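You operate a simulated robot arm through the tools that you are given. There is no shell and no other tool.

You are at the controls of a simulated robot arm. One attempt, no reset.

TASK
Put things in order on the top of the long bench. At the end: the injector from the top of the long bench stands where the purple block stood; the white block is on the silver small plate; the purple block stands where the yellow filter stood; the yellow filter from the top of the long bench stands where the white block stood; whatever was shut is shut again. Leave all else as you found it, and nothing knocked over.

The check looks at the end state, three seconds after you hand in, the way a careful person would. Anything else that was tipped, shoved, dropped, spilled or broken makes it a failure.

THE ROBOT
A 7-joint arm with a two-finger parallel gripper, fixed in place. Base frame: the origin is on the floor under the middle of its stand, x ahead of it, y to its left, z up. Lengths are in mm, angles in rad, forces in N, time in s.
With the tool pointing down near the work surface it reaches from about 240 to 680 mm from the base axis. Its first joint turns from -1.152 to 1.152 rad. Payload 2.4 kg.
Tool frame: the origin (TCP) lies between the finger pads and is the grasp point; the fingertips stand 30 mm ahead of it; z points along the fingers, y is the line along which they close. Largest opening 94 mm; finger width 28, thickness 10; the body of the gripper, 50 by 96 mm, starts 55 mm behind the TCP.
Orientation is that of the tool frame in the base frame, as a unit quaternion [x, y, z, w]. With the fingers straight down and closing along the base's y, the tool's x points along the base's -x, its y along +y and its z along -z.

THE INTERFACE
- The arm moves only by the tool send_rows. Its arguments are lists of equal length, an entry for each row: "delta_pos": the shift along the tool's x, y, z in mm, a list of three; "angular": the turn, a rotation vector about the tool's x, y, z in rad, a list of three; "claw": the gripper command, from -1 (shut) to 1 (fully open), values between in proportion. In form: {"delta_pos": [[tx, ty, tz], ...], "angular": [[ax, ay, az], ...], "claw": [claw, ...]}. A call has 1 to 20 rows; each row shifts and turns the commanded pose from where the row before left it, along the tool's axes as they then stand. Rows are played at 5 a second. More than 50 mm and 0.15 rad between two rows, or a gripper value outside its range, and nothing of the call is played. Where a pose cannot be reached the arm comes as near as it can. A force on the tool above 40 N (or 10 N above the force at the start of the call, whichever is more), or a blocked arm, ends the call early, and 0.2 s more pass. The fingers move at their own pace (about 153 mm/s each) and stop on an object; they squeeze with about 41 N. The grip force told is the motor's: it shows also when the fingers shut on nothing. Time passes only in rows, and 0.2 s behind the last, so rows that do not move let the fingers close. The reply holds the time, the measured pose of the TCP, the force on the tool along the base axes, the opening and the grip force, in the units named above and with some noise, with the torque about the TCP (base axes, N m) and any sound that the robot's microphone picked up.
- Cameras (640 x 400 px; columns grow to the right, rows downward): "scene" is fixed at [22.7, 457.2, 1464]; the picture's right is [-0.88, -0.48, 0.00], its down [-0.19, 0.35, -0.92] and it looks along [0.44, -0.81, -0.40] (base axes); focal length 324 px, centre (320, 200). "wrist" rides on the gripper at [76, 14, -103] in the tool frame; the picture's right is [-0.18, 0.98, 0.00], its down [-0.75, -0.14, -0.64] and it looks along [-0.63, -0.12, 0.77] (tool axes); focal length 243 px, centre (320, 200). There is no depth. A picture from a camera that has moved, and an enlarged one, comes with that camera's place and axes in the base frame and with its lens.
- camera(camera): a new picture of that camera. The clock stands still meanwhile.
- inspect(camera, box): a new picture of the part [left, top, right, bottom] of that camera's present view, enlarged. The clock stands still meanwhile.
- job_done(): hands the job in; it is judged then, once.

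Nothing tells you positions but the pictures and the camera data. Unless the task says otherwise, let go and move clear before handing in.

The tools are called by a JSON object that holds its "name" and its "arguments". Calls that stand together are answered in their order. send_rows: Moves the arm, as the interface text tells. Its arguments: {"type":"object","properties":{"delta_pos":{"type":"array","items":{"type":"array","items":{"type":"number"}}},"angular":{"type":"array","items":{"type":"array","items":{"type":"number"}}},"claw":{"type":"array","items":{"type":"number"}}},"required":["delta_pos","angular","claw"]} The other tools are called the same way: camera (camera) takes a picture; inspect (camera, box) takes an enlarged picture of a part of a camera's view; job_done () hands the job in.

At the start:

```text
clock: 0.0
ee_pos: [200.2, -253.1, 1188.8]
tcp_rot: [0.001, 1.0, 0.001, 0.0]
contact_force: [-0.2, -0.7, 0.8]
wrist_torque: [0.04, 0.03, -0.02]
finger_gap: 94.1
finger_force: 0.1
```

scene: 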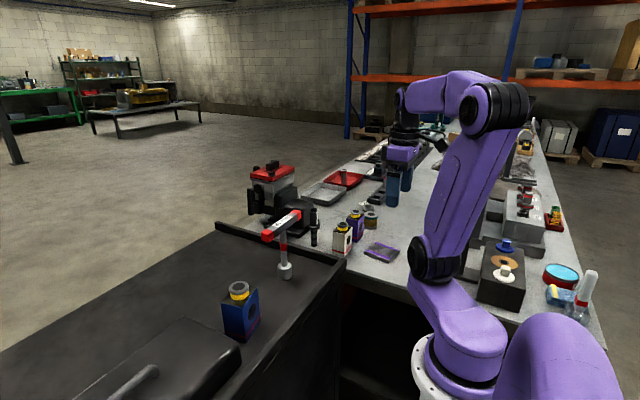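
wrist: 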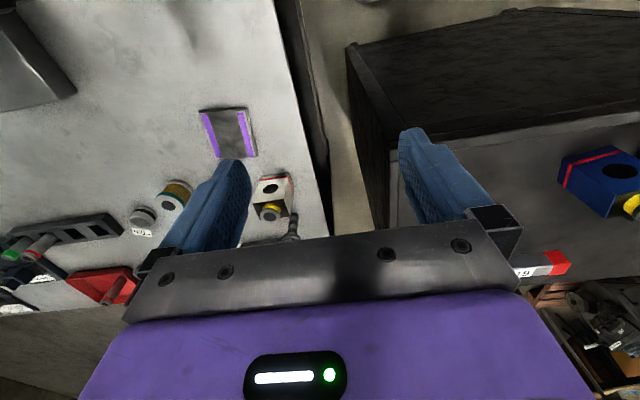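

I see a long bench with several small items to the right of a dark bench; I need a closer look to identify the injector, blocks, filters and plates. I'll enlarge parts of the scene view.

{"name": "inspect", "arguments": {"camera": "scene", "box": [240, 130, 440, 280]}}

{"name": "inspect", "arguments": {"camera": "scene", "box": [440, 120, 620, 340]}}

{"name": "inspect", "arguments": {"camera": "scene", "box": [200, 180, 360, 360]}}

{"name": "inspect", "arguments": {"camera": "wrist", "box": [0, 80, 340, 320]}}

```text
2.67 times, centred on (340, 205) of scene
camera zoom: at [22.7, 457.2, 1464.0], right [-0.88, -0.48, 0.0], down [-0.19, 0.35, -0.92], along [0.44, -0.81, -0.4], focal length 863 px, centre (267, 187)
```

zoom: 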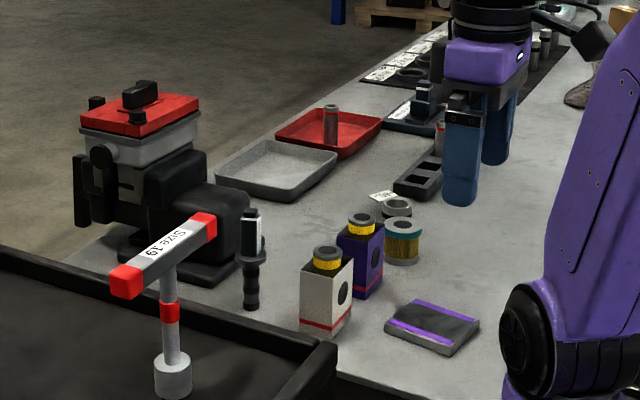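

```text
1.82 times, centred on (530, 230) of scene
camera zoom: at [22.7, 457.2, 1464.0], right [-0.88, -0.48, 0.0], down [-0.19, 0.35, -0.92], along [0.44, -0.81, -0.4], focal length 588 px, centre (-62, 146)
```

zoom: 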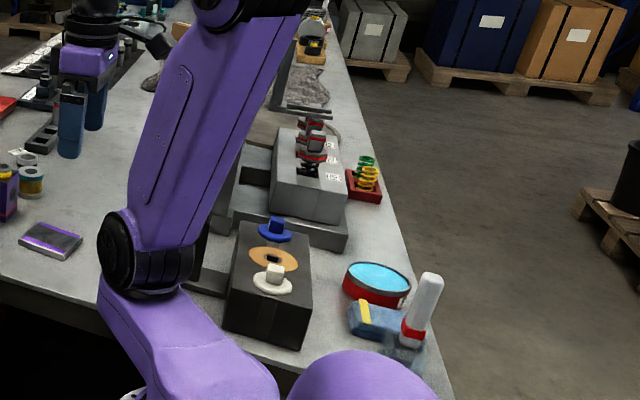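

```text
2.22 times, centred on (280, 270) of scene
camera zoom: at [22.7, 457.2, 1464.0], right [-0.88, -0.48, 0.0], down [-0.19, 0.35, -0.92], along [0.44, -0.81, -0.4], focal length 719 px, centre (409, 44)
```

zoom: 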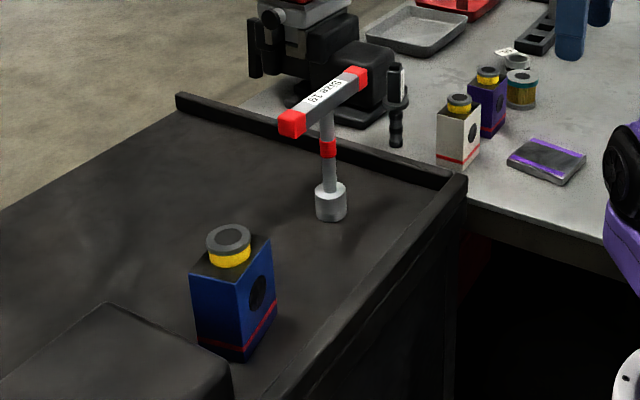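

```text
1.67 times, centred on (170, 200) of wrist
camera zoom: at [124.1, -239.3, 1290.9], right [0.18, 0.98, 0.0], down [0.75, -0.14, 0.64], along [0.63, -0.12, -0.77], focal length 404 px, centre (570, 200)
```

zoom: 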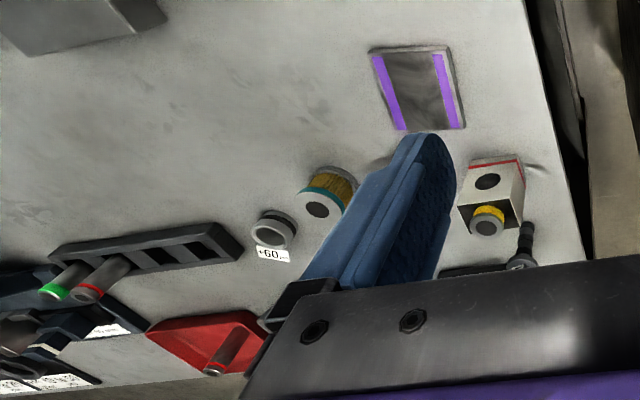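

The bench runs away along -y, with a white and a purple box-like block, a yellow/teal canister, a dark tool-like item, a silver tray, a red tray and more. I'll zoom further to identify each one.

{"name": "inspect", "arguments": {"camera": "scene", "box": [300, 190, 420, 270]}}

{"name": "inspect", "arguments": {"camera": "scene", "box": [290, 140, 410, 215]}}

{"name": "inspect", "arguments": {"camera": "scene", "box": [370, 110, 460, 170]}}

{"name": "inspect", "arguments": {"camera": "scene", "box": [470, 120, 570, 230]}}

{"name": "inspect", "arguments": {"camera": "wrist", "box": [0, 200, 150, 320]}}

{"name": "inspect", "arguments": {"camera": "wrist", "box": [120, 80, 340, 260]}}

```text
5.00 times, centred on (360, 230) of scene
camera zoom: at [22.7, 457.2, 1464.0], right [-0.88, -0.48, 0.0], down [-0.19, 0.35, -0.92], along [0.44, -0.81, -0.4], focal length 1618 px, centre (120, 50)
```

zoom: 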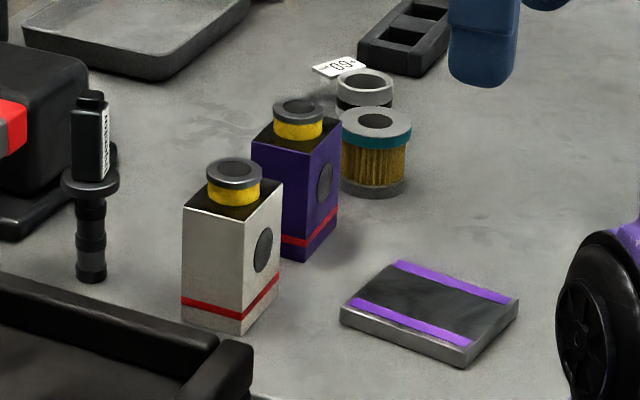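

```text
5.33 times, centred on (350, 178) of scene
camera zoom: at [22.7, 457.2, 1464.0], right [-0.88, -0.48, 0.0], down [-0.19, 0.35, -0.92], along [0.44, -0.81, -0.4], focal length 1726 px, centre (160, 320)
```

zoom: 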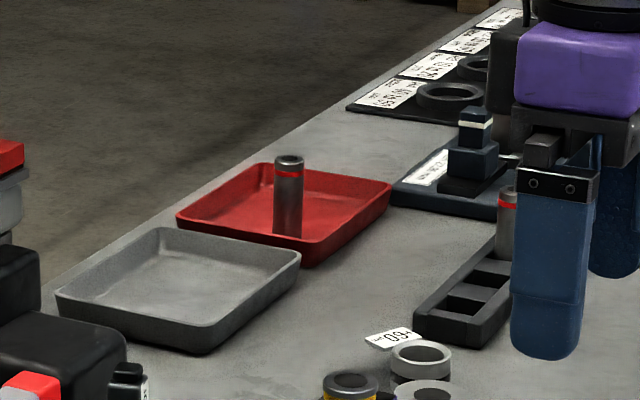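

```text
6.67 times, centred on (415, 140) of scene
camera zoom: at [22.7, 457.2, 1464.0], right [-0.88, -0.48, 0.0], down [-0.19, 0.35, -0.92], along [0.44, -0.81, -0.4], focal length 2158 px, centre (-313, 600)
```

zoom: 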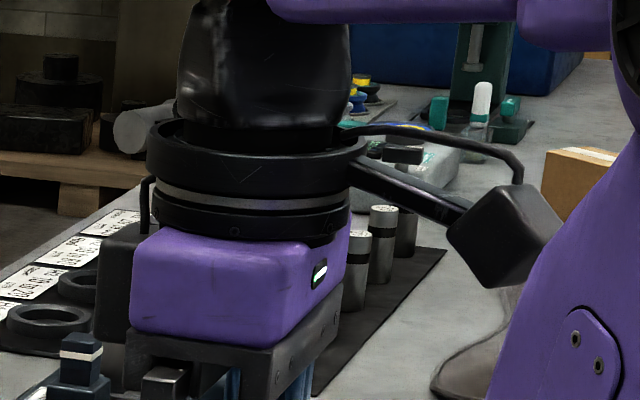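

```text
3.64 times, centred on (520, 175) of scene
camera zoom: at [22.7, 457.2, 1464.0], right [-0.88, -0.48, 0.0], down [-0.19, 0.35, -0.92], along [0.44, -0.81, -0.4], focal length 1177 px, centre (-407, 291)
```

zoom: 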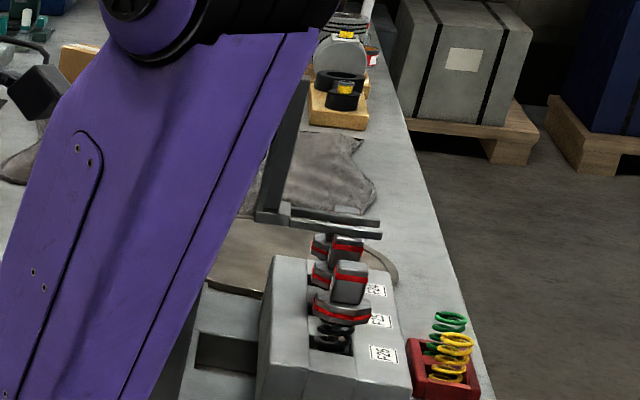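

```text
3.33 times, centred on (75, 260) of wrist
camera zoom: at [124.1, -239.3, 1290.9], right [0.18, 0.98, 0.0], down [0.75, -0.14, 0.64], along [0.63, -0.12, -0.77], focal length 809 px, centre (1137, 0)
```

zoom: 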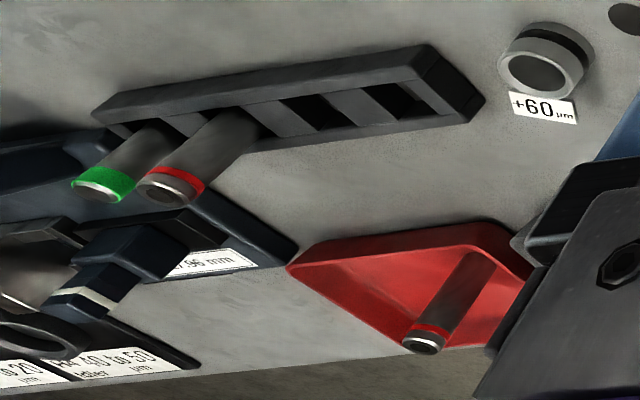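

```text
2.22 times, centred on (230, 170) of wrist
camera zoom: at [124.1, -239.3, 1290.9], right [0.18, 0.98, 0.0], down [0.75, -0.14, 0.64], along [0.63, -0.12, -0.77], focal length 539 px, centre (520, 267)
```

zoom: 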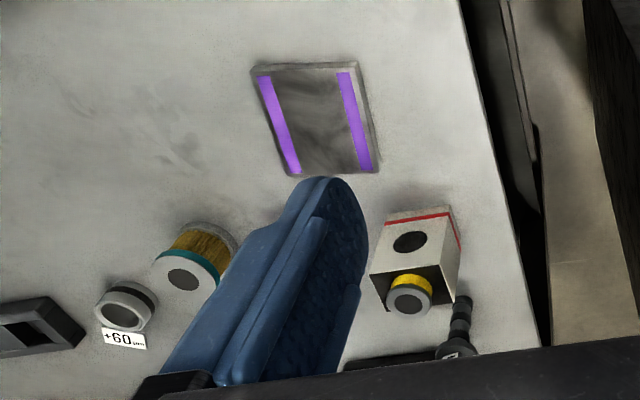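

The bench top comes out near z≈890; white block ≈(380,-383), purple ≈(379,-484), yellow filter ≈(357,-588), the dark injector ≈(478,-368), and the silver/purple-striped plate ≈(262,-422). I'll shift the arm (staying high) for a better wrist view of them.

{"name": "send_rows", "arguments": {"delta_pos": [[0, -40, 0], [0, -40, 0], [0, -40, 0], [0, -20, 0], [0, 0, 0]], "angular": [[0, 0, 0], [0, 0, 0], [0, 0, 0], [0, 0, 0], [0, 0, 0]], "claw": [1, 1, 1, 1, 1]}}

{"name": "camera", "arguments": {"camera": "wrist"}}

{"name": "camera", "arguments": {"camera": "scene"}}

```text
clock: 1.2
ee_pos: [201.1, -393.0, 1188.8]
tcp_rot: [-0.001, 1.0, 0.0, 0.0]
contact_force: [0.5, -0.2, -0.5]
wrist_torque: [0.01, 0.01, 0.0]
finger_gap: 94.0
finger_force: 0.0
```

```text
taken
camera wrist: at [124.3, -379.9, 1290.9], right [0.18, 0.98, 0.0], down [0.75, -0.14, 0.64], along [0.63, -0.12, -0.77], focal length 243 px, centre (320, 200)
```

wrist: 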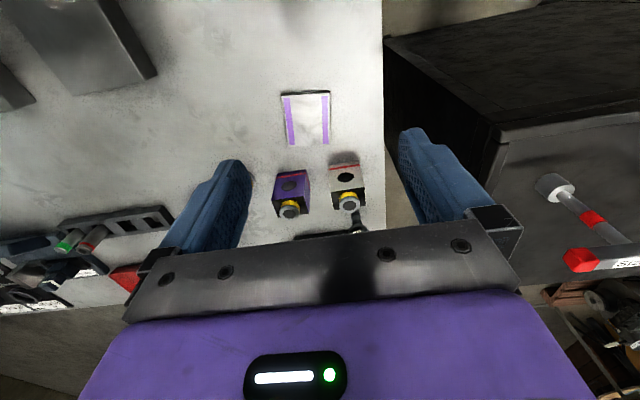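

```text
taken
```

scene: 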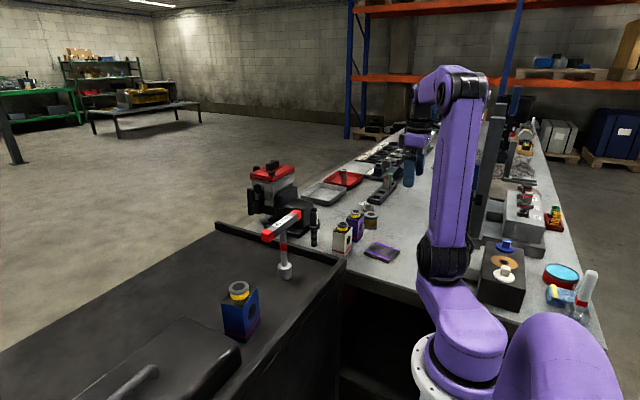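

The plate, both blocks are in view between the fingers now. I'll enlarge the wrist picture for precise triangulation.

{"name": "inspect", "arguments": {"camera": "wrist", "box": [250, 80, 410, 240]}}

{"name": "inspect", "arguments": {"camera": "scene", "box": [340, 110, 440, 190]}}

{"name": "inspect", "arguments": {"camera": "scene", "box": [300, 200, 340, 250]}}

{"name": "inspect", "arguments": {"camera": "scene", "box": [355, 225, 415, 275]}}

```text
2.50 times, centred on (330, 160) of wrist
camera zoom: at [124.3, -379.9, 1290.9], right [0.18, 0.98, 0.0], down [0.75, -0.14, 0.64], along [0.63, -0.12, -0.77], focal length 606 px, centre (295, 300)
```

zoom: 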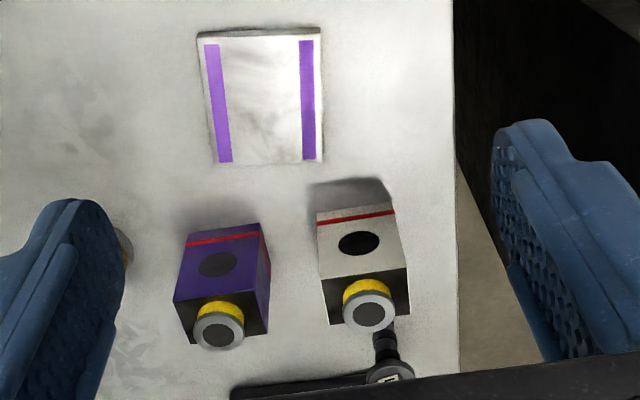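

```text
5.00 times, centred on (390, 150) of scene
camera zoom: at [22.7, 457.2, 1464.0], right [-0.88, -0.48, 0.0], down [-0.19, 0.35, -0.92], along [0.44, -0.81, -0.4], focal length 1618 px, centre (-30, 450)
```

zoom: 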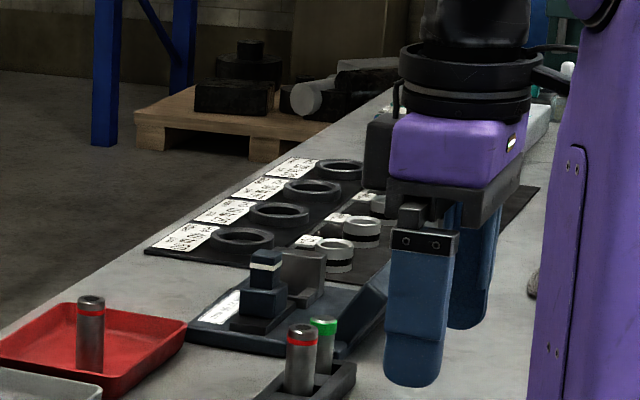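

```text
8.00 times, centred on (320, 225) of scene
camera zoom: at [22.7, 457.2, 1464.0], right [-0.88, -0.48, 0.0], down [-0.19, 0.35, -0.92], along [0.44, -0.81, -0.4], focal length 2589 px, centre (320, 0)
```

zoom: 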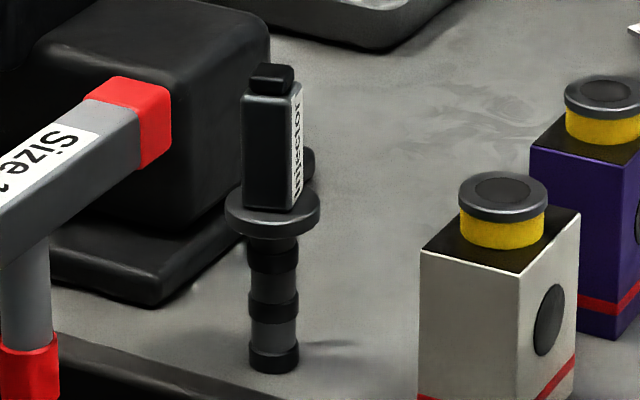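

```text
8.00 times, centred on (385, 250) of scene
camera zoom: at [22.7, 457.2, 1464.0], right [-0.88, -0.48, 0.0], down [-0.19, 0.35, -0.92], along [0.44, -0.81, -0.4], focal length 2589 px, centre (-200, -200)
```

zoom: 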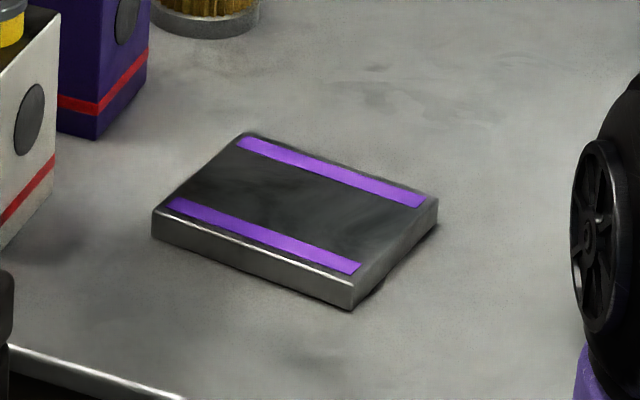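

Now I can read the dark item's label "Injector", and the only reachable silver plate is the purple-striped one (≈(274,-427), top z≈893). Next I go above the white block, turn the gripper 90° so it closes along x, staying high, and look.

{"name": "send_rows", "arguments": {"delta_pos": [[-40, 2.4, 10], [-40, 2.4, 10], [-40, 2.4, 10], [-40, 2.4, 10], [-34, 2.4, 10], [0, 0, 0], [0, 0, 0], [0, 0, 0], [0, 0, 0], [0, 0, 0], [0, 0, 0], [0, 0, 0], [0, 0, 0], [0, 0, 0], [0, 0, 0], [0, 0, 0], [0, 0, 0]], "angular": [[0, 0, 0], [0, 0, 0], [0, 0, 0], [0, 0, 0], [0, 0, 0], [0, 0, 0.1428], [0, 0, 0.1428], [0, 0, 0.1428], [0, 0, 0.1428], [0, 0, 0.1428], [0, 0, 0.1428], [0, 0, 0.1428], [0, 0, 0.1428], [0, 0, 0.1428], [0, 0, 0.1428], [0, 0, 0.1428], [0, 0, 0]], "claw": [1, 1, 1, 1, 1, 1, 1, 1, 1, 1, 1, 1, 1, 1, 1, 1, 1]}}

{"name": "camera", "arguments": {"camera": "wrist"}}

{"name": "camera", "arguments": {"camera": "scene"}}

```text
clock: 4.8
ee_pos: [395.0, -380.5, 1138.8]
tcp_rot: [0.708, 0.707, 0.001, 0.0]
contact_force: [1.0, 0.8, -0.3]
wrist_torque: [-0.04, 0.04, 0.0]
finger_gap: 94.2
finger_force: 0.1
```

```text
taken
camera wrist: at [408.7, -305.6, 1240.7], right [0.98, -0.19, 0.0], down [-0.14, -0.75, 0.64], along [-0.12, -0.63, -0.77], focal length 243 px, centre (320, 200)
```

wrist: 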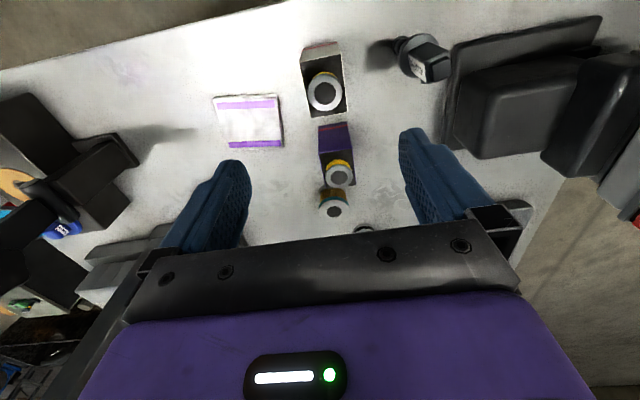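

```text
taken
```

scene: 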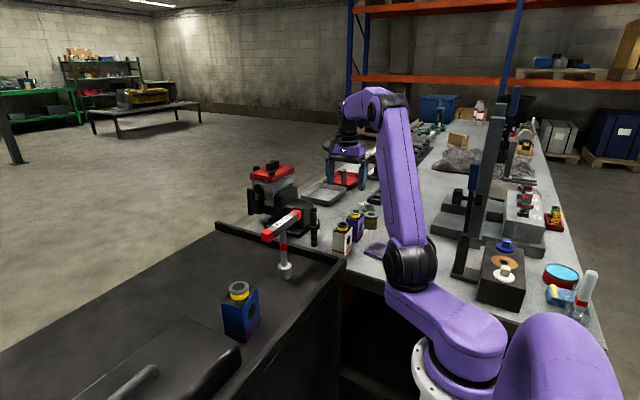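

The rotated view works: white, purple and filter line up between the fingers, the injector and a dark machine lie at higher x. I'll enlarge for measurement.

{"name": "inspect", "arguments": {"camera": "wrist", "box": [200, 30, 420, 230]}}

{"name": "inspect", "arguments": {"camera": "wrist", "box": [370, 10, 640, 180]}}

{"name": "inspect", "arguments": {"camera": "wrist", "box": [290, 30, 370, 110]}}

```text
2.00 times, centred on (310, 130) of wrist
camera zoom: at [408.7, -305.6, 1240.7], right [0.98, -0.19, 0.0], down [-0.14, -0.75, 0.64], along [-0.12, -0.63, -0.77], focal length 485 px, centre (340, 340)
```

zoom: 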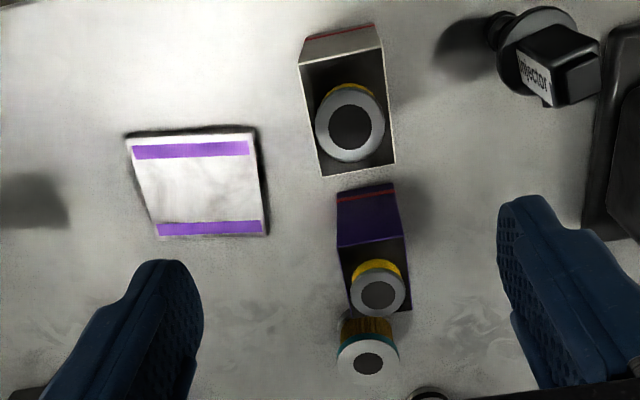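

```text
2.35 times, centred on (505, 95) of wrist
camera zoom: at [408.7, -305.6, 1240.7], right [0.98, -0.19, 0.0], down [-0.14, -0.75, 0.64], along [-0.12, -0.63, -0.77], focal length 571 px, centre (-115, 447)
```

zoom: 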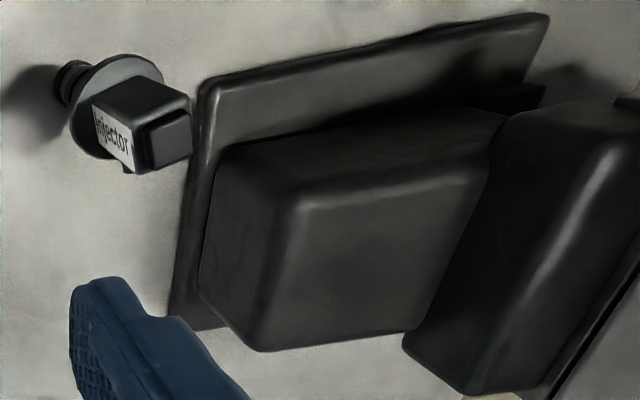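

```text
5.00 times, centred on (330, 70) of wrist
camera zoom: at [408.7, -305.6, 1240.7], right [0.98, -0.19, 0.0], down [-0.14, -0.75, 0.64], along [-0.12, -0.63, -0.77], focal length 1213 px, centre (270, 850)
```

zoom: 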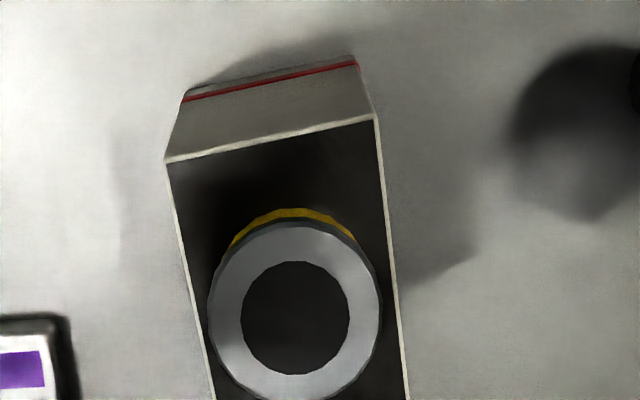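

White block centre comes out ≈(400,-380), purple ≈(400,-485), filter ≈(380,-587), injector ≈(497,-368), plate ≈(280,-428) turned about -0.14 rad. I'll come down above the white block (fingertips still above its cap) and check alignment.

{"name": "send_rows", "arguments": {"delta_pos": [[0, 2.5, 30], [0, 2.5, 30], [0, 0, 30], [0, 0, 0]], "angular": [[0, 0, 0], [0, 0, 0], [0, 0, 0], [0, 0, 0]], "claw": [1, 1, 1, 1]}}

{"name": "camera", "arguments": {"camera": "wrist"}}

{"name": "inspect", "arguments": {"camera": "scene", "box": [270, 130, 430, 280]}}

```text
clock: 5.8
ee_pos: [399.8, -380.6, 1048.3]
tcp_rot: [0.707, 0.707, 0.0, 0.001]
contact_force: [0.7, -0.2, 1.0]
wrist_torque: [0.0, -0.02, 0.01]
finger_gap: 94.3
finger_force: 0.0
```

```text
taken
camera wrist: at [413.5, -305.5, 1150.0], right [0.98, -0.18, 0.0], down [-0.14, -0.75, 0.64], along [-0.12, -0.63, -0.77], focal length 243 px, centre (320, 200)
```

wrist: 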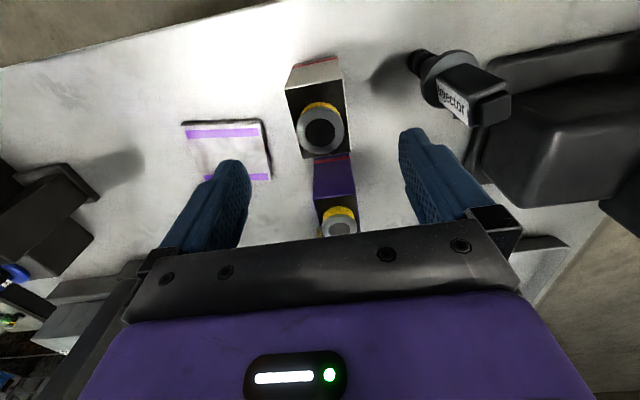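

```text
2.67 times, centred on (350, 205) of scene
camera zoom: at [22.7, 457.2, 1464.0], right [-0.88, -0.48, 0.0], down [-0.19, 0.35, -0.92], along [0.44, -0.81, -0.4], focal length 863 px, centre (240, 187)
```

zoom: 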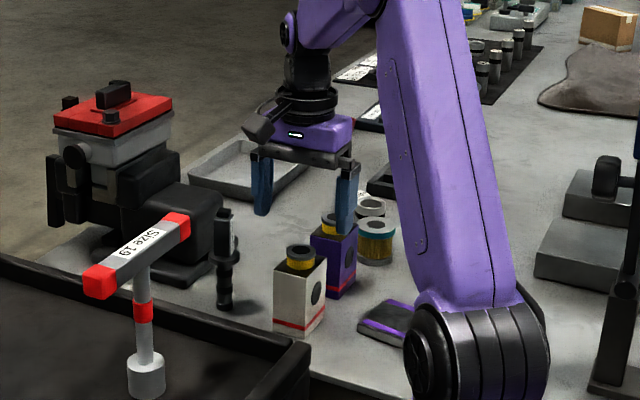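

The gripper is centred above the white block in the scene view. I'll enlarge the wrist view to check block edges and heights before descending.

{"name": "inspect", "arguments": {"camera": "wrist", "box": [260, 40, 380, 170]}}

{"name": "inspect", "arguments": {"camera": "wrist", "box": [390, 30, 530, 140]}}

{"name": "inspect", "arguments": {"camera": "wrist", "box": [170, 100, 290, 200]}}

```text
3.08 times, centred on (320, 105) of wrist
camera zoom: at [413.5, -305.5, 1150.0], right [0.98, -0.18, 0.0], down [-0.14, -0.75, 0.64], along [-0.12, -0.63, -0.77], focal length 746 px, centre (320, 492)
```

zoom: 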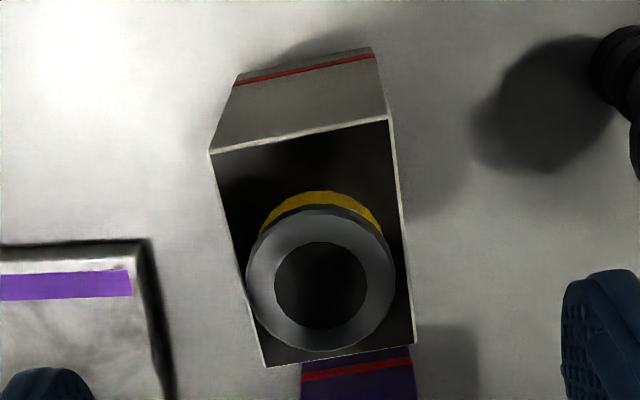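

```text
3.64 times, centred on (460, 85) of wrist
camera zoom: at [413.5, -305.5, 1150.0], right [0.98, -0.18, 0.0], down [-0.14, -0.75, 0.64], along [-0.12, -0.63, -0.77], focal length 882 px, centre (-189, 618)
```

zoom: 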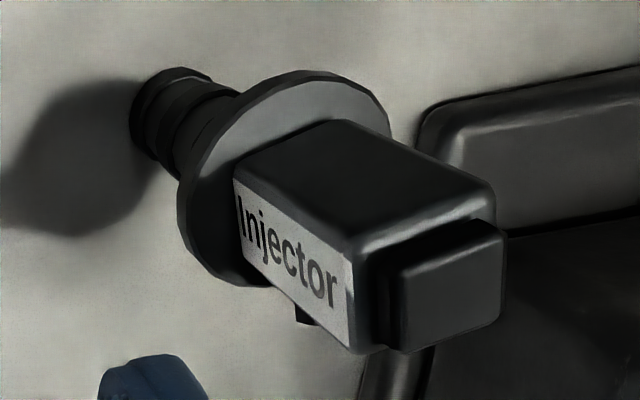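

```text
4.00 times, centred on (230, 150) of wrist
camera zoom: at [413.5, -305.5, 1150.0], right [0.98, -0.18, 0.0], down [-0.14, -0.75, 0.64], along [-0.12, -0.63, -0.77], focal length 970 px, centre (680, 400)
```

zoom: 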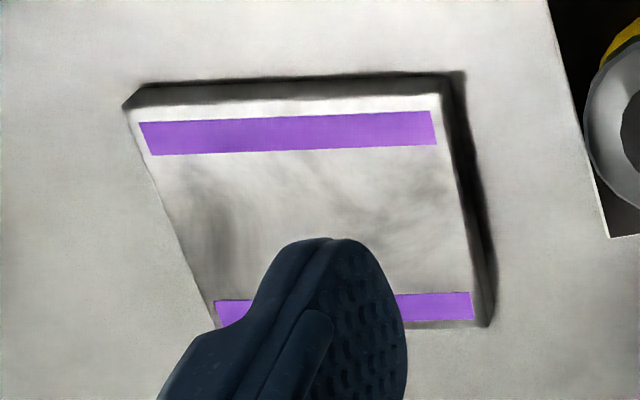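

White block spans x 379–421.5, y −350…−409, so the gripper is centred. Descending to TCP z≈940 with open fingers straddling it along x, then closing.

{"name": "send_rows", "arguments": {"delta_pos": [[0, 0, 27], [0, 0, 27], [0, 0, 27], [0, 0, 27], [0, 0, 0]], "angular": [[0, 0, 0], [0, 0, 0], [0, 0, 0], [0, 0, 0], [0, 0, 0]], "claw": [1, 1, 1, 1, 1]}}

{"name": "camera", "arguments": {"camera": "wrist"}}

{"name": "inspect", "arguments": {"camera": "scene", "box": [280, 170, 400, 270]}}

```text
clock: 7.0
ee_pos: [399.6, -381.7, 940.5]
tcp_rot: [0.707, 0.707, 0.0, 0.0]
contact_force: [-0.2, -0.6, 0.0]
wrist_torque: [0.0, -0.02, 0.0]
finger_gap: 93.9
finger_force: 0.1
```

```text
taken
camera wrist: at [412.9, -305.6, 1042.9], right [0.98, -0.18, 0.0], down [-0.14, -0.75, 0.64], along [-0.12, -0.63, -0.77], focal length 243 px, centre (320, 200)
```

wrist: 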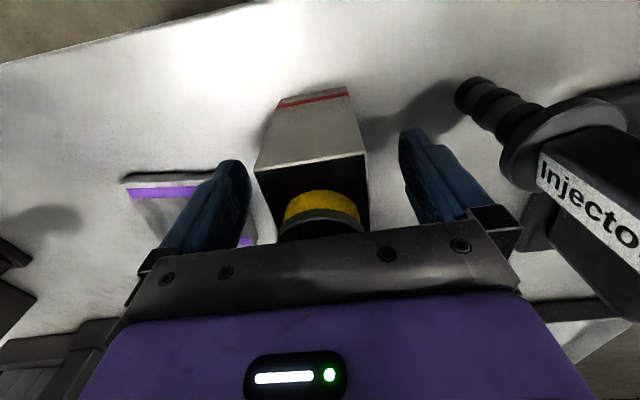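

```text
4.00 times, centred on (340, 220) of scene
camera zoom: at [22.7, 457.2, 1464.0], right [-0.88, -0.48, 0.0], down [-0.19, 0.35, -0.92], along [0.44, -0.81, -0.4], focal length 1295 px, centre (240, 120)
```

zoom: 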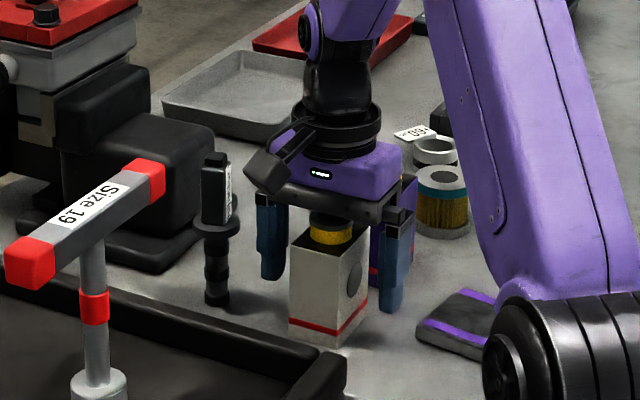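

The fingers straddle the block with clearance all around. Closing the gripper now.

{"name": "send_rows", "arguments": {"delta_pos": [[0, 0, 0], [0, 0, 0], [0, 0, 0], [0, 0, 0]], "angular": [[0, 0, 0], [0, 0, 0], [0, 0, 0], [0, 0, 0]], "claw": [-1, -1, -1, -1]}}

```text
clock: 8.0
ee_pos: [398.9, -381.0, 940.8]
tcp_rot: [0.707, 0.708, -0.001, 0.0]
contact_force: [0.8, -0.1, -0.7]
wrist_torque: [-0.12, -0.01, 0.04]
finger_gap: 48.3
finger_force: 41.0
```

The grip holds at ~48 mm with 41 N. Lifting straight up by 70 mm and checking.

{"name": "send_rows", "arguments": {"delta_pos": [[0, 0, -10], [0, 0, -20], [0, 0, -20], [0, 0, -20], [0, 0, 0]], "angular": [[0, 0, 0], [0, 0, 0], [0, 0, 0], [0, 0, 0], [0, 0, 0]], "claw": [-1, -1, -1, -1, -1]}}

{"name": "camera", "arguments": {"camera": "wrist"}}

{"name": "inspect", "arguments": {"camera": "scene", "box": [280, 170, 420, 280]}}

```text
clock: 9.2
ee_pos: [400.0, -381.3, 1011.3]
tcp_rot: [0.707, 0.707, -0.001, 0.0]
contact_force: [0.0, -0.4, -4.9]
wrist_torque: [0.06, -0.01, 0.01]
finger_gap: 48.4
finger_force: 41.3
```

```text
taken
camera wrist: at [413.3, -305.4, 1113.2], right [0.98, -0.18, 0.0], down [-0.14, -0.75, 0.64], along [-0.12, -0.63, -0.77], focal length 243 px, centre (320, 200)
```

wrist: 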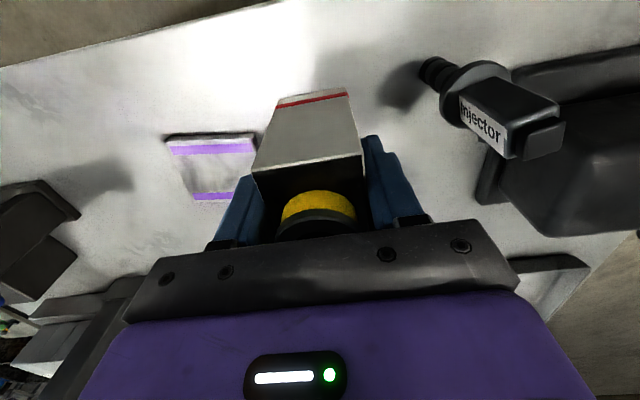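

```text
3.64 times, centred on (350, 225) of scene
camera zoom: at [22.7, 457.2, 1464.0], right [-0.88, -0.48, 0.0], down [-0.19, 0.35, -0.92], along [0.44, -0.81, -0.4], focal length 1177 px, centre (211, 109)
```

zoom: 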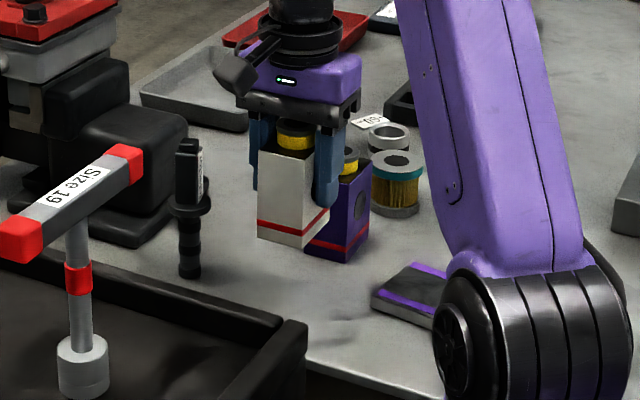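

The white block is held (≈5 N weight). Moving it over the plate centre ≈(281,-427), turning by 0.15 rad to match the plate.

{"name": "send_rows", "arguments": {"delta_pos": [[0, -30, 0], [0, -30, 0], [0, -30, 0], [0, -29, 0], [-23, 0, 0], [-23.5, 0, 0], [0, 0, 0], [0, 0, 0], [0, 0, 0]], "angular": [[0, 0, 0], [0, 0, 0], [0, 0, 0], [0, 0, 0], [0, 0, 0], [0, 0, 0], [0, 0, 0.075], [0, 0, 0.075], [0, 0, 0]], "claw": [-1, -1, -1, -1, -1, -1, -1, -1, -1]}}

{"name": "camera", "arguments": {"camera": "wrist"}}

{"name": "inspect", "arguments": {"camera": "scene", "box": [320, 170, 460, 280]}}

```text
clock: 11.2
ee_pos: [281.1, -427.9, 1011.0]
tcp_rot: [0.758, 0.652, -0.001, 0.0]
contact_force: [-0.2, -0.6, -4.5]
wrist_torque: [0.0, 0.0, -0.01]
finger_gap: 48.4
finger_force: 40.6
```

```text
taken
camera wrist: at [305.9, -355.0, 1112.6], right [0.94, -0.33, 0.0], down [-0.25, -0.72, 0.64], along [-0.21, -0.61, -0.77], focal length 243 px, centre (320, 200)
```

wrist: 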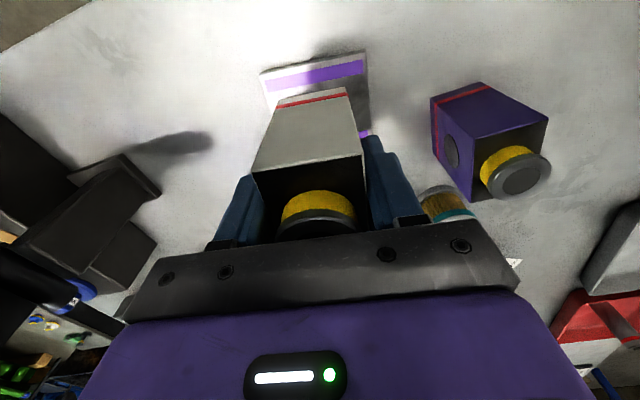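

```text
3.64 times, centred on (390, 225) of scene
camera zoom: at [22.7, 457.1, 1464.0], right [-0.88, -0.48, 0.0], down [-0.19, 0.35, -0.92], along [0.44, -0.81, -0.4], focal length 1177 px, centre (66, 109)
```

zoom: 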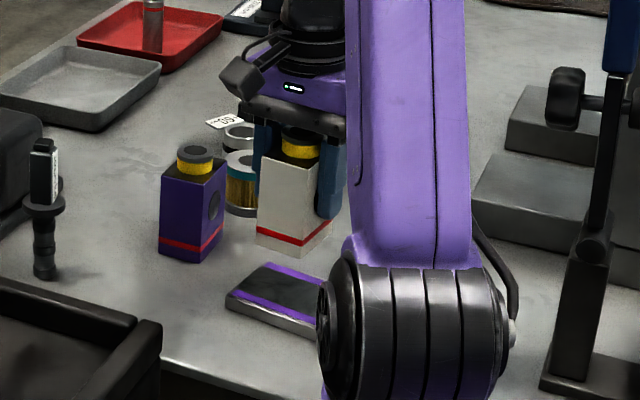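

The block's edges are parallel to the plate and centred over it. Lowering most of the way, then in small steps feeling for contact.

{"name": "send_rows", "arguments": {"delta_pos": [[0, 0, 20], [0, 0, 20], [0, 0, 10], [0, 0, 0]], "angular": [[0, 0, 0], [0, 0, 0], [0, 0, 0], [0, 0, 0]], "claw": [-1, -1, -1, -1]}}

{"name": "inspect", "arguments": {"camera": "scene", "box": [350, 200, 430, 270]}}

{"name": "camera", "arguments": {"camera": "wrist"}}

```text
clock: 12.2
ee_pos: [280.7, -427.8, 960.5]
tcp_rot: [0.758, 0.652, 0.0, 0.0]
contact_force: [0.4, 0.5, -4.0]
wrist_torque: [0.02, 0.02, 0.01]
finger_gap: 48.0
finger_force: 41.4
```

```text
5.71 times, centred on (390, 235) of scene
camera zoom: at [22.7, 457.1, 1464.0], right [-0.88, -0.48, 0.0], down [-0.19, 0.35, -0.92], along [0.44, -0.81, -0.4], focal length 1850 px, centre (-80, 0)
```

zoom: 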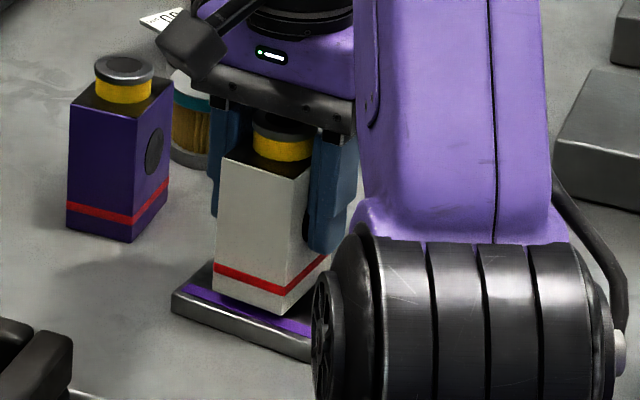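

```text
taken
camera wrist: at [305.9, -354.4, 1062.6], right [0.94, -0.33, 0.0], down [-0.25, -0.72, 0.64], along [-0.21, -0.61, -0.77], focal length 243 px, centre (320, 200)
```

wrist: 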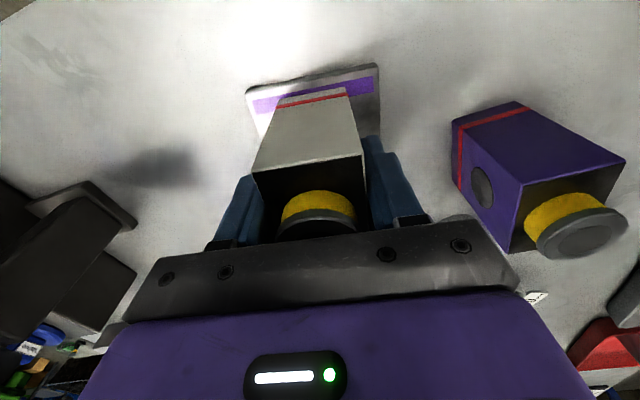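

Block sits just above the plate, well within its outline. Stepping down gently.

{"name": "send_rows", "arguments": {"delta_pos": [[0, 0, 2], [0, 0, 2], [0, 0, 1.5], [0, 0, 0]], "angular": [[0, 0, 0], [0, 0, 0], [0, 0, 0], [0, 0, 0]], "claw": [-1, -1, -1, -1]}}

```text
clock: 13.2
ee_pos: [281.0, -428.7, 953.5]
tcp_rot: [0.758, 0.652, 0.0, 0.0]
contact_force: [0.4, 0.6, -3.4]
wrist_torque: [0.03, 0.0, 0.02]
finger_gap: 48.2
finger_force: 40.9
```

No contact yet; continuing down in 1 mm steps.

{"name": "send_rows", "arguments": {"delta_pos": [[0, 0, 1], [0, 0, 1], [0, 0, 0]], "angular": [[0, 0, 0], [0, 0, 0], [0, 0, 0]], "claw": [-1, -1, -1]}}

{"name": "inspect", "arguments": {"camera": "scene", "box": [350, 220, 410, 270]}}

```text
clock: 14.0
ee_pos: [279.0, -427.6, 954.1]
tcp_rot: [0.758, 0.652, 0.001, 0.001]
contact_force: [-1.5, 2.7, 10.7]
wrist_torque: [0.33, 0.19, -0.01]
finger_gap: 48.1
finger_force: 41.0
```

```text
8.00 times, centred on (380, 245) of scene
camera zoom: at [22.5, 457.4, 1463.9], right [-0.88, -0.48, 0.0], down [-0.19, 0.35, -0.92], along [0.44, -0.81, -0.4], focal length 2589 px, centre (-160, -160)
```

zoom: 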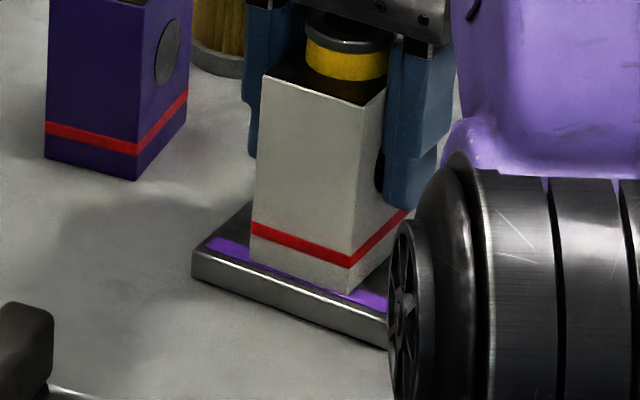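

Contact with the plate felt (about +15 N change). Easing up half a millimetre, then opening.

{"name": "send_rows", "arguments": {"delta_pos": [[0, 0, -1], [0, 0, 0], [0, 0, 0], [0, 0, 0], [0, 0, 0]], "angular": [[0, 0, 0], [0, 0, 0], [0, 0, 0], [0, 0, 0], [0, 0, 0]], "claw": [-1, -1, 0.3, 0.6, 0.6]}}

{"name": "inspect", "arguments": {"camera": "scene", "box": [350, 210, 420, 270]}}

{"name": "camera", "arguments": {"camera": "wrist"}}

```text
clock: 15.2
ee_pos: [280.9, -427.8, 955.3]
tcp_rot: [0.758, 0.652, 0.0, 0.0]
contact_force: [-0.1, -0.3, 0.1]
wrist_torque: [0.01, -0.01, 0.03]
finger_gap: 75.2
finger_force: 0.1
```

```text
6.67 times, centred on (385, 240) of scene
camera zoom: at [22.7, 457.2, 1464.0], right [-0.88, -0.48, 0.0], down [-0.19, 0.35, -0.92], along [0.44, -0.81, -0.4], focal length 2158 px, centre (-113, -67)
```

zoom: 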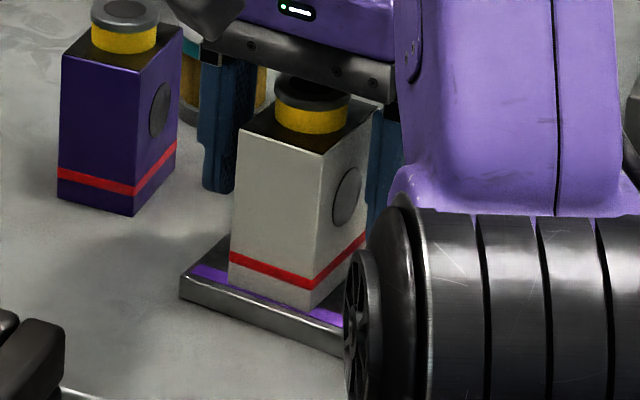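

```text
taken
camera wrist: at [305.5, -354.9, 1056.3], right [0.94, -0.33, 0.0], down [-0.25, -0.72, 0.64], along [-0.21, -0.61, -0.77], focal length 243 px, centre (320, 200)
```

wrist: 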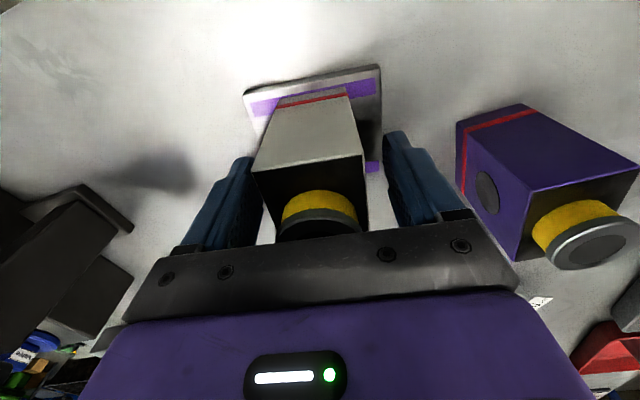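

White block stands on the plate, released. Now I go straight up, turn toward the filter, and tilt slightly outward since the filter (~700 mm out) is near the reach limit.

{"name": "send_rows", "arguments": {"delta_pos": [[0, 0, -30], [0, 0, -50], [0, 0, -50], [0, 0, 0], [0, 0, 0], [0, 0, 0], [0, 0, 0], [0, 0, 0], [0, 0, 0], [0, 0, 0], [0, 0, 0], [-30.75, -14.4, 0], [-30.75, -14.4, 0], [-30.75, -14.4, 0], [-30.75, -14.4, 0], [0, 0, 0], [0, 0, 0], [0, 0, 0]], "angular": [[0, 0, 0], [0, 0, 0], [0, 0, 0], [0, 0, -0.14], [0, 0, -0.14], [0, 0, -0.14], [0, 0, -0.14], [0, 0, -0.14], [0, 0, -0.14], [0, 0, -0.14], [0, 0, -0.14], [0, 0, 0], [0, 0, 0], [0, 0, 0], [0, 0, 0], [0, -0.1, 0], [0, -0.1, 0], [0, 0, 0]], "claw": [0.6, 0.6, 0.6, 0.6, 0.6, 0.6, 0.6, 0.6, 0.6, 0.6, 0.6, 0.6, 0.6, 0.6, 0.6, 0.6, 0.6, 0.6]}}

{"name": "camera", "arguments": {"camera": "wrist"}}

{"name": "camera", "arguments": {"camera": "scene"}}

```text
clock: 19.0
ee_pos: [349.6, -544.1, 1084.7]
tcp_rot: [0.294, 0.95, -0.03, 0.096]
contact_force: [-0.2, -0.3, 0.0]
wrist_torque: [0.01, 0.03, 0.0]
finger_gap: 75.2
finger_force: 0.0
```

```text
taken
camera wrist: at [279.0, -479.5, 1169.0], right [0.7, 0.71, 0.04], down [0.42, -0.46, 0.78], along [0.57, -0.53, -0.63], focal length 243 px, centre (320, 200)
```

wrist: 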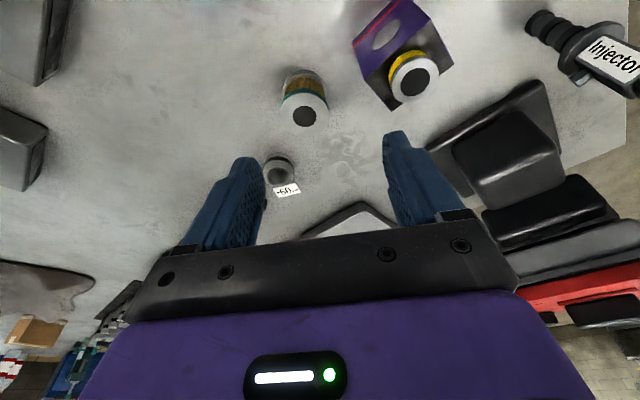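

```text
taken
```

scene: 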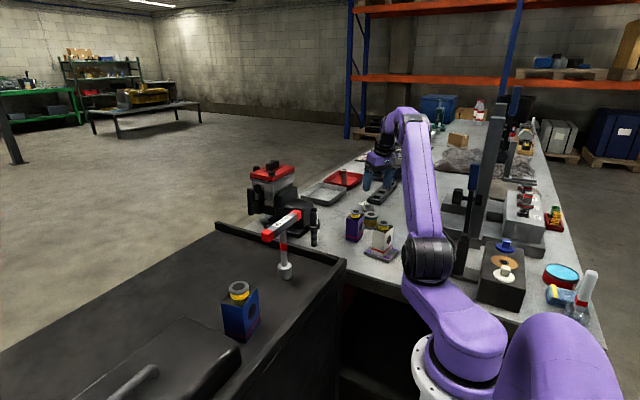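

Filter is in view clear ahead of the fingers and the pose was reached. Enlarging to locate the filter precisely.

{"name": "inspect", "arguments": {"camera": "wrist", "box": [250, 40, 350, 140]}}

{"name": "inspect", "arguments": {"camera": "scene", "box": [330, 190, 410, 270]}}

```text
4.00 times, centred on (300, 90) of wrist
camera zoom: at [279.0, -479.5, 1169.0], right [0.7, 0.71, 0.04], down [0.42, -0.46, 0.78], along [0.57, -0.53, -0.63], focal length 970 px, centre (400, 640)
```

zoom: 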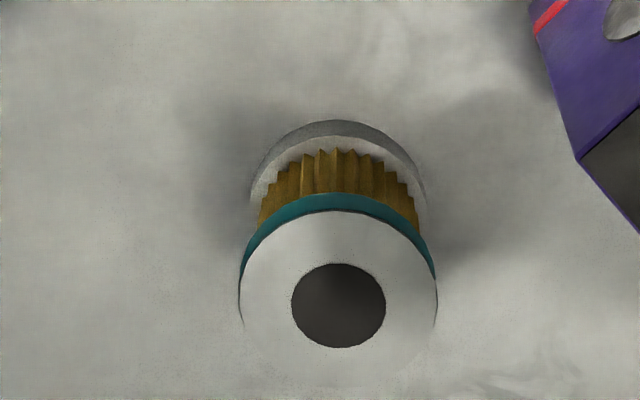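

```text
5.00 times, centred on (370, 230) of scene
camera zoom: at [22.7, 457.2, 1464.0], right [-0.88, -0.48, 0.0], down [-0.19, 0.35, -0.92], along [0.44, -0.81, -0.4], focal length 1618 px, centre (70, 50)
```

zoom: 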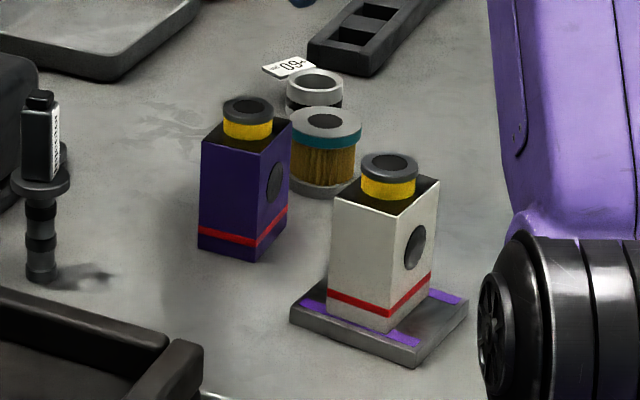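

Filter centre ≈(377.5,-588), about 54 mm across, top ≈935. Moving above it with the tilt kept, then checking reach and alignment.

{"name": "send_rows", "arguments": {"delta_pos": [[-10, -6.83, 30.8], [-10, -6.83, 30.8], [-10, -6.84, 30.9], [0, 0, 0]], "angular": [[0, 0, 0], [0, 0, 0], [0, 0, 0], [0, 0, 0]], "claw": [0.7, 0.7, 0.7, 0.7]}}

{"name": "camera", "arguments": {"camera": "wrist"}}

{"name": "inspect", "arguments": {"camera": "scene", "box": [320, 150, 440, 250]}}

```text
clock: 20.0
ee_pos: [376.6, -588.3, 999.6]
tcp_rot: [0.294, 0.95, -0.03, 0.096]
contact_force: [-0.3, 0.0, 0.6]
wrist_torque: [0.0, 0.03, 0.0]
finger_gap: 79.6
finger_force: 0.0
```

```text
taken
camera wrist: at [306.4, -523.0, 1084.3], right [0.7, 0.71, 0.04], down [0.42, -0.46, 0.78], along [0.57, -0.53, -0.63], focal length 243 px, centre (320, 200)
```

wrist: 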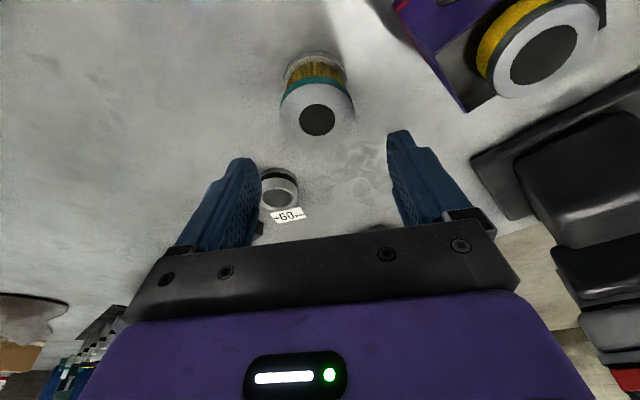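

```text
4.00 times, centred on (380, 200) of scene
camera zoom: at [22.7, 457.2, 1464.0], right [-0.88, -0.48, 0.0], down [-0.19, 0.35, -0.92], along [0.44, -0.81, -0.4], focal length 1295 px, centre (80, 200)
```

zoom: 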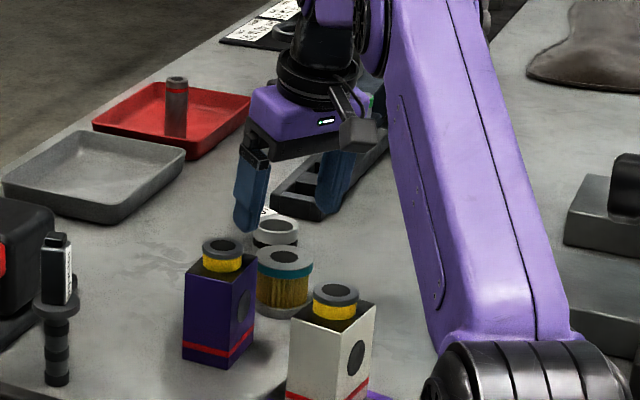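

Reach is fine and the filter is central between the fingers. One enlarged look for the last correction.

{"name": "inspect", "arguments": {"camera": "wrist", "box": [230, 40, 410, 190]}}

```text
2.67 times, centred on (320, 115) of wrist
camera zoom: at [306.4, -523.0, 1084.3], right [0.7, 0.71, 0.04], down [0.42, -0.46, 0.78], along [0.57, -0.53, -0.63], focal length 647 px, centre (320, 427)
```

zoom: 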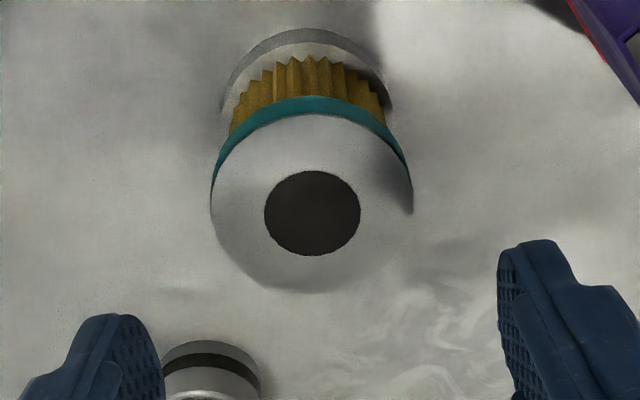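

Filter is centred at ≈(377,-588). Descending vertically to z≈922 with fingers on either side.

{"name": "send_rows", "arguments": {"delta_pos": [[5.1, 0, 25.4], [5.1, 0, 25.4], [5.1, 0, 25.4], [0, 0, 0]], "angular": [[0, 0, 0], [0, 0, 0], [0, 0, 0], [0, 0, 0]], "claw": [0.7, 0.7, 0.7, 0.7]}}

{"name": "camera", "arguments": {"camera": "wrist"}}

{"name": "inspect", "arguments": {"camera": "scene", "box": [330, 170, 430, 250]}}

```text
clock: 21.0
ee_pos: [377.5, -588.0, 921.6]
tcp_rot: [0.294, 0.951, -0.029, 0.095]
contact_force: [-0.1, -0.1, 0.2]
wrist_torque: [-0.02, 0.0, -0.03]
finger_gap: 80.0
finger_force: 0.1
```

```text
taken
camera wrist: at [306.8, -523.4, 1005.9], right [0.7, 0.71, 0.04], down [0.42, -0.46, 0.78], along [0.57, -0.53, -0.63], focal length 243 px, centre (320, 200)
```

wrist: 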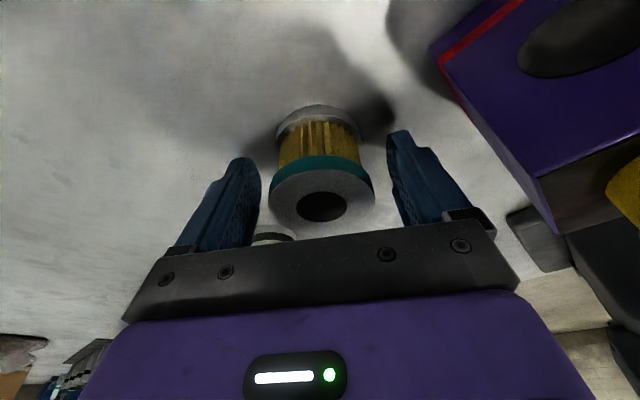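

```text
5.00 times, centred on (380, 210) of scene
camera zoom: at [22.7, 457.2, 1464.0], right [-0.88, -0.48, 0.0], down [-0.19, 0.35, -0.92], along [0.44, -0.81, -0.4], focal length 1618 px, centre (20, 150)
```

zoom: 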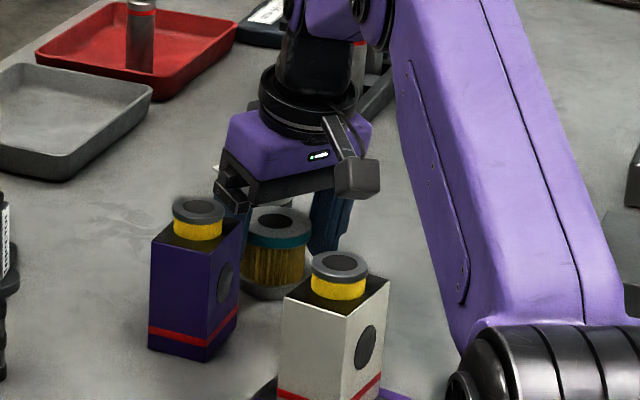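

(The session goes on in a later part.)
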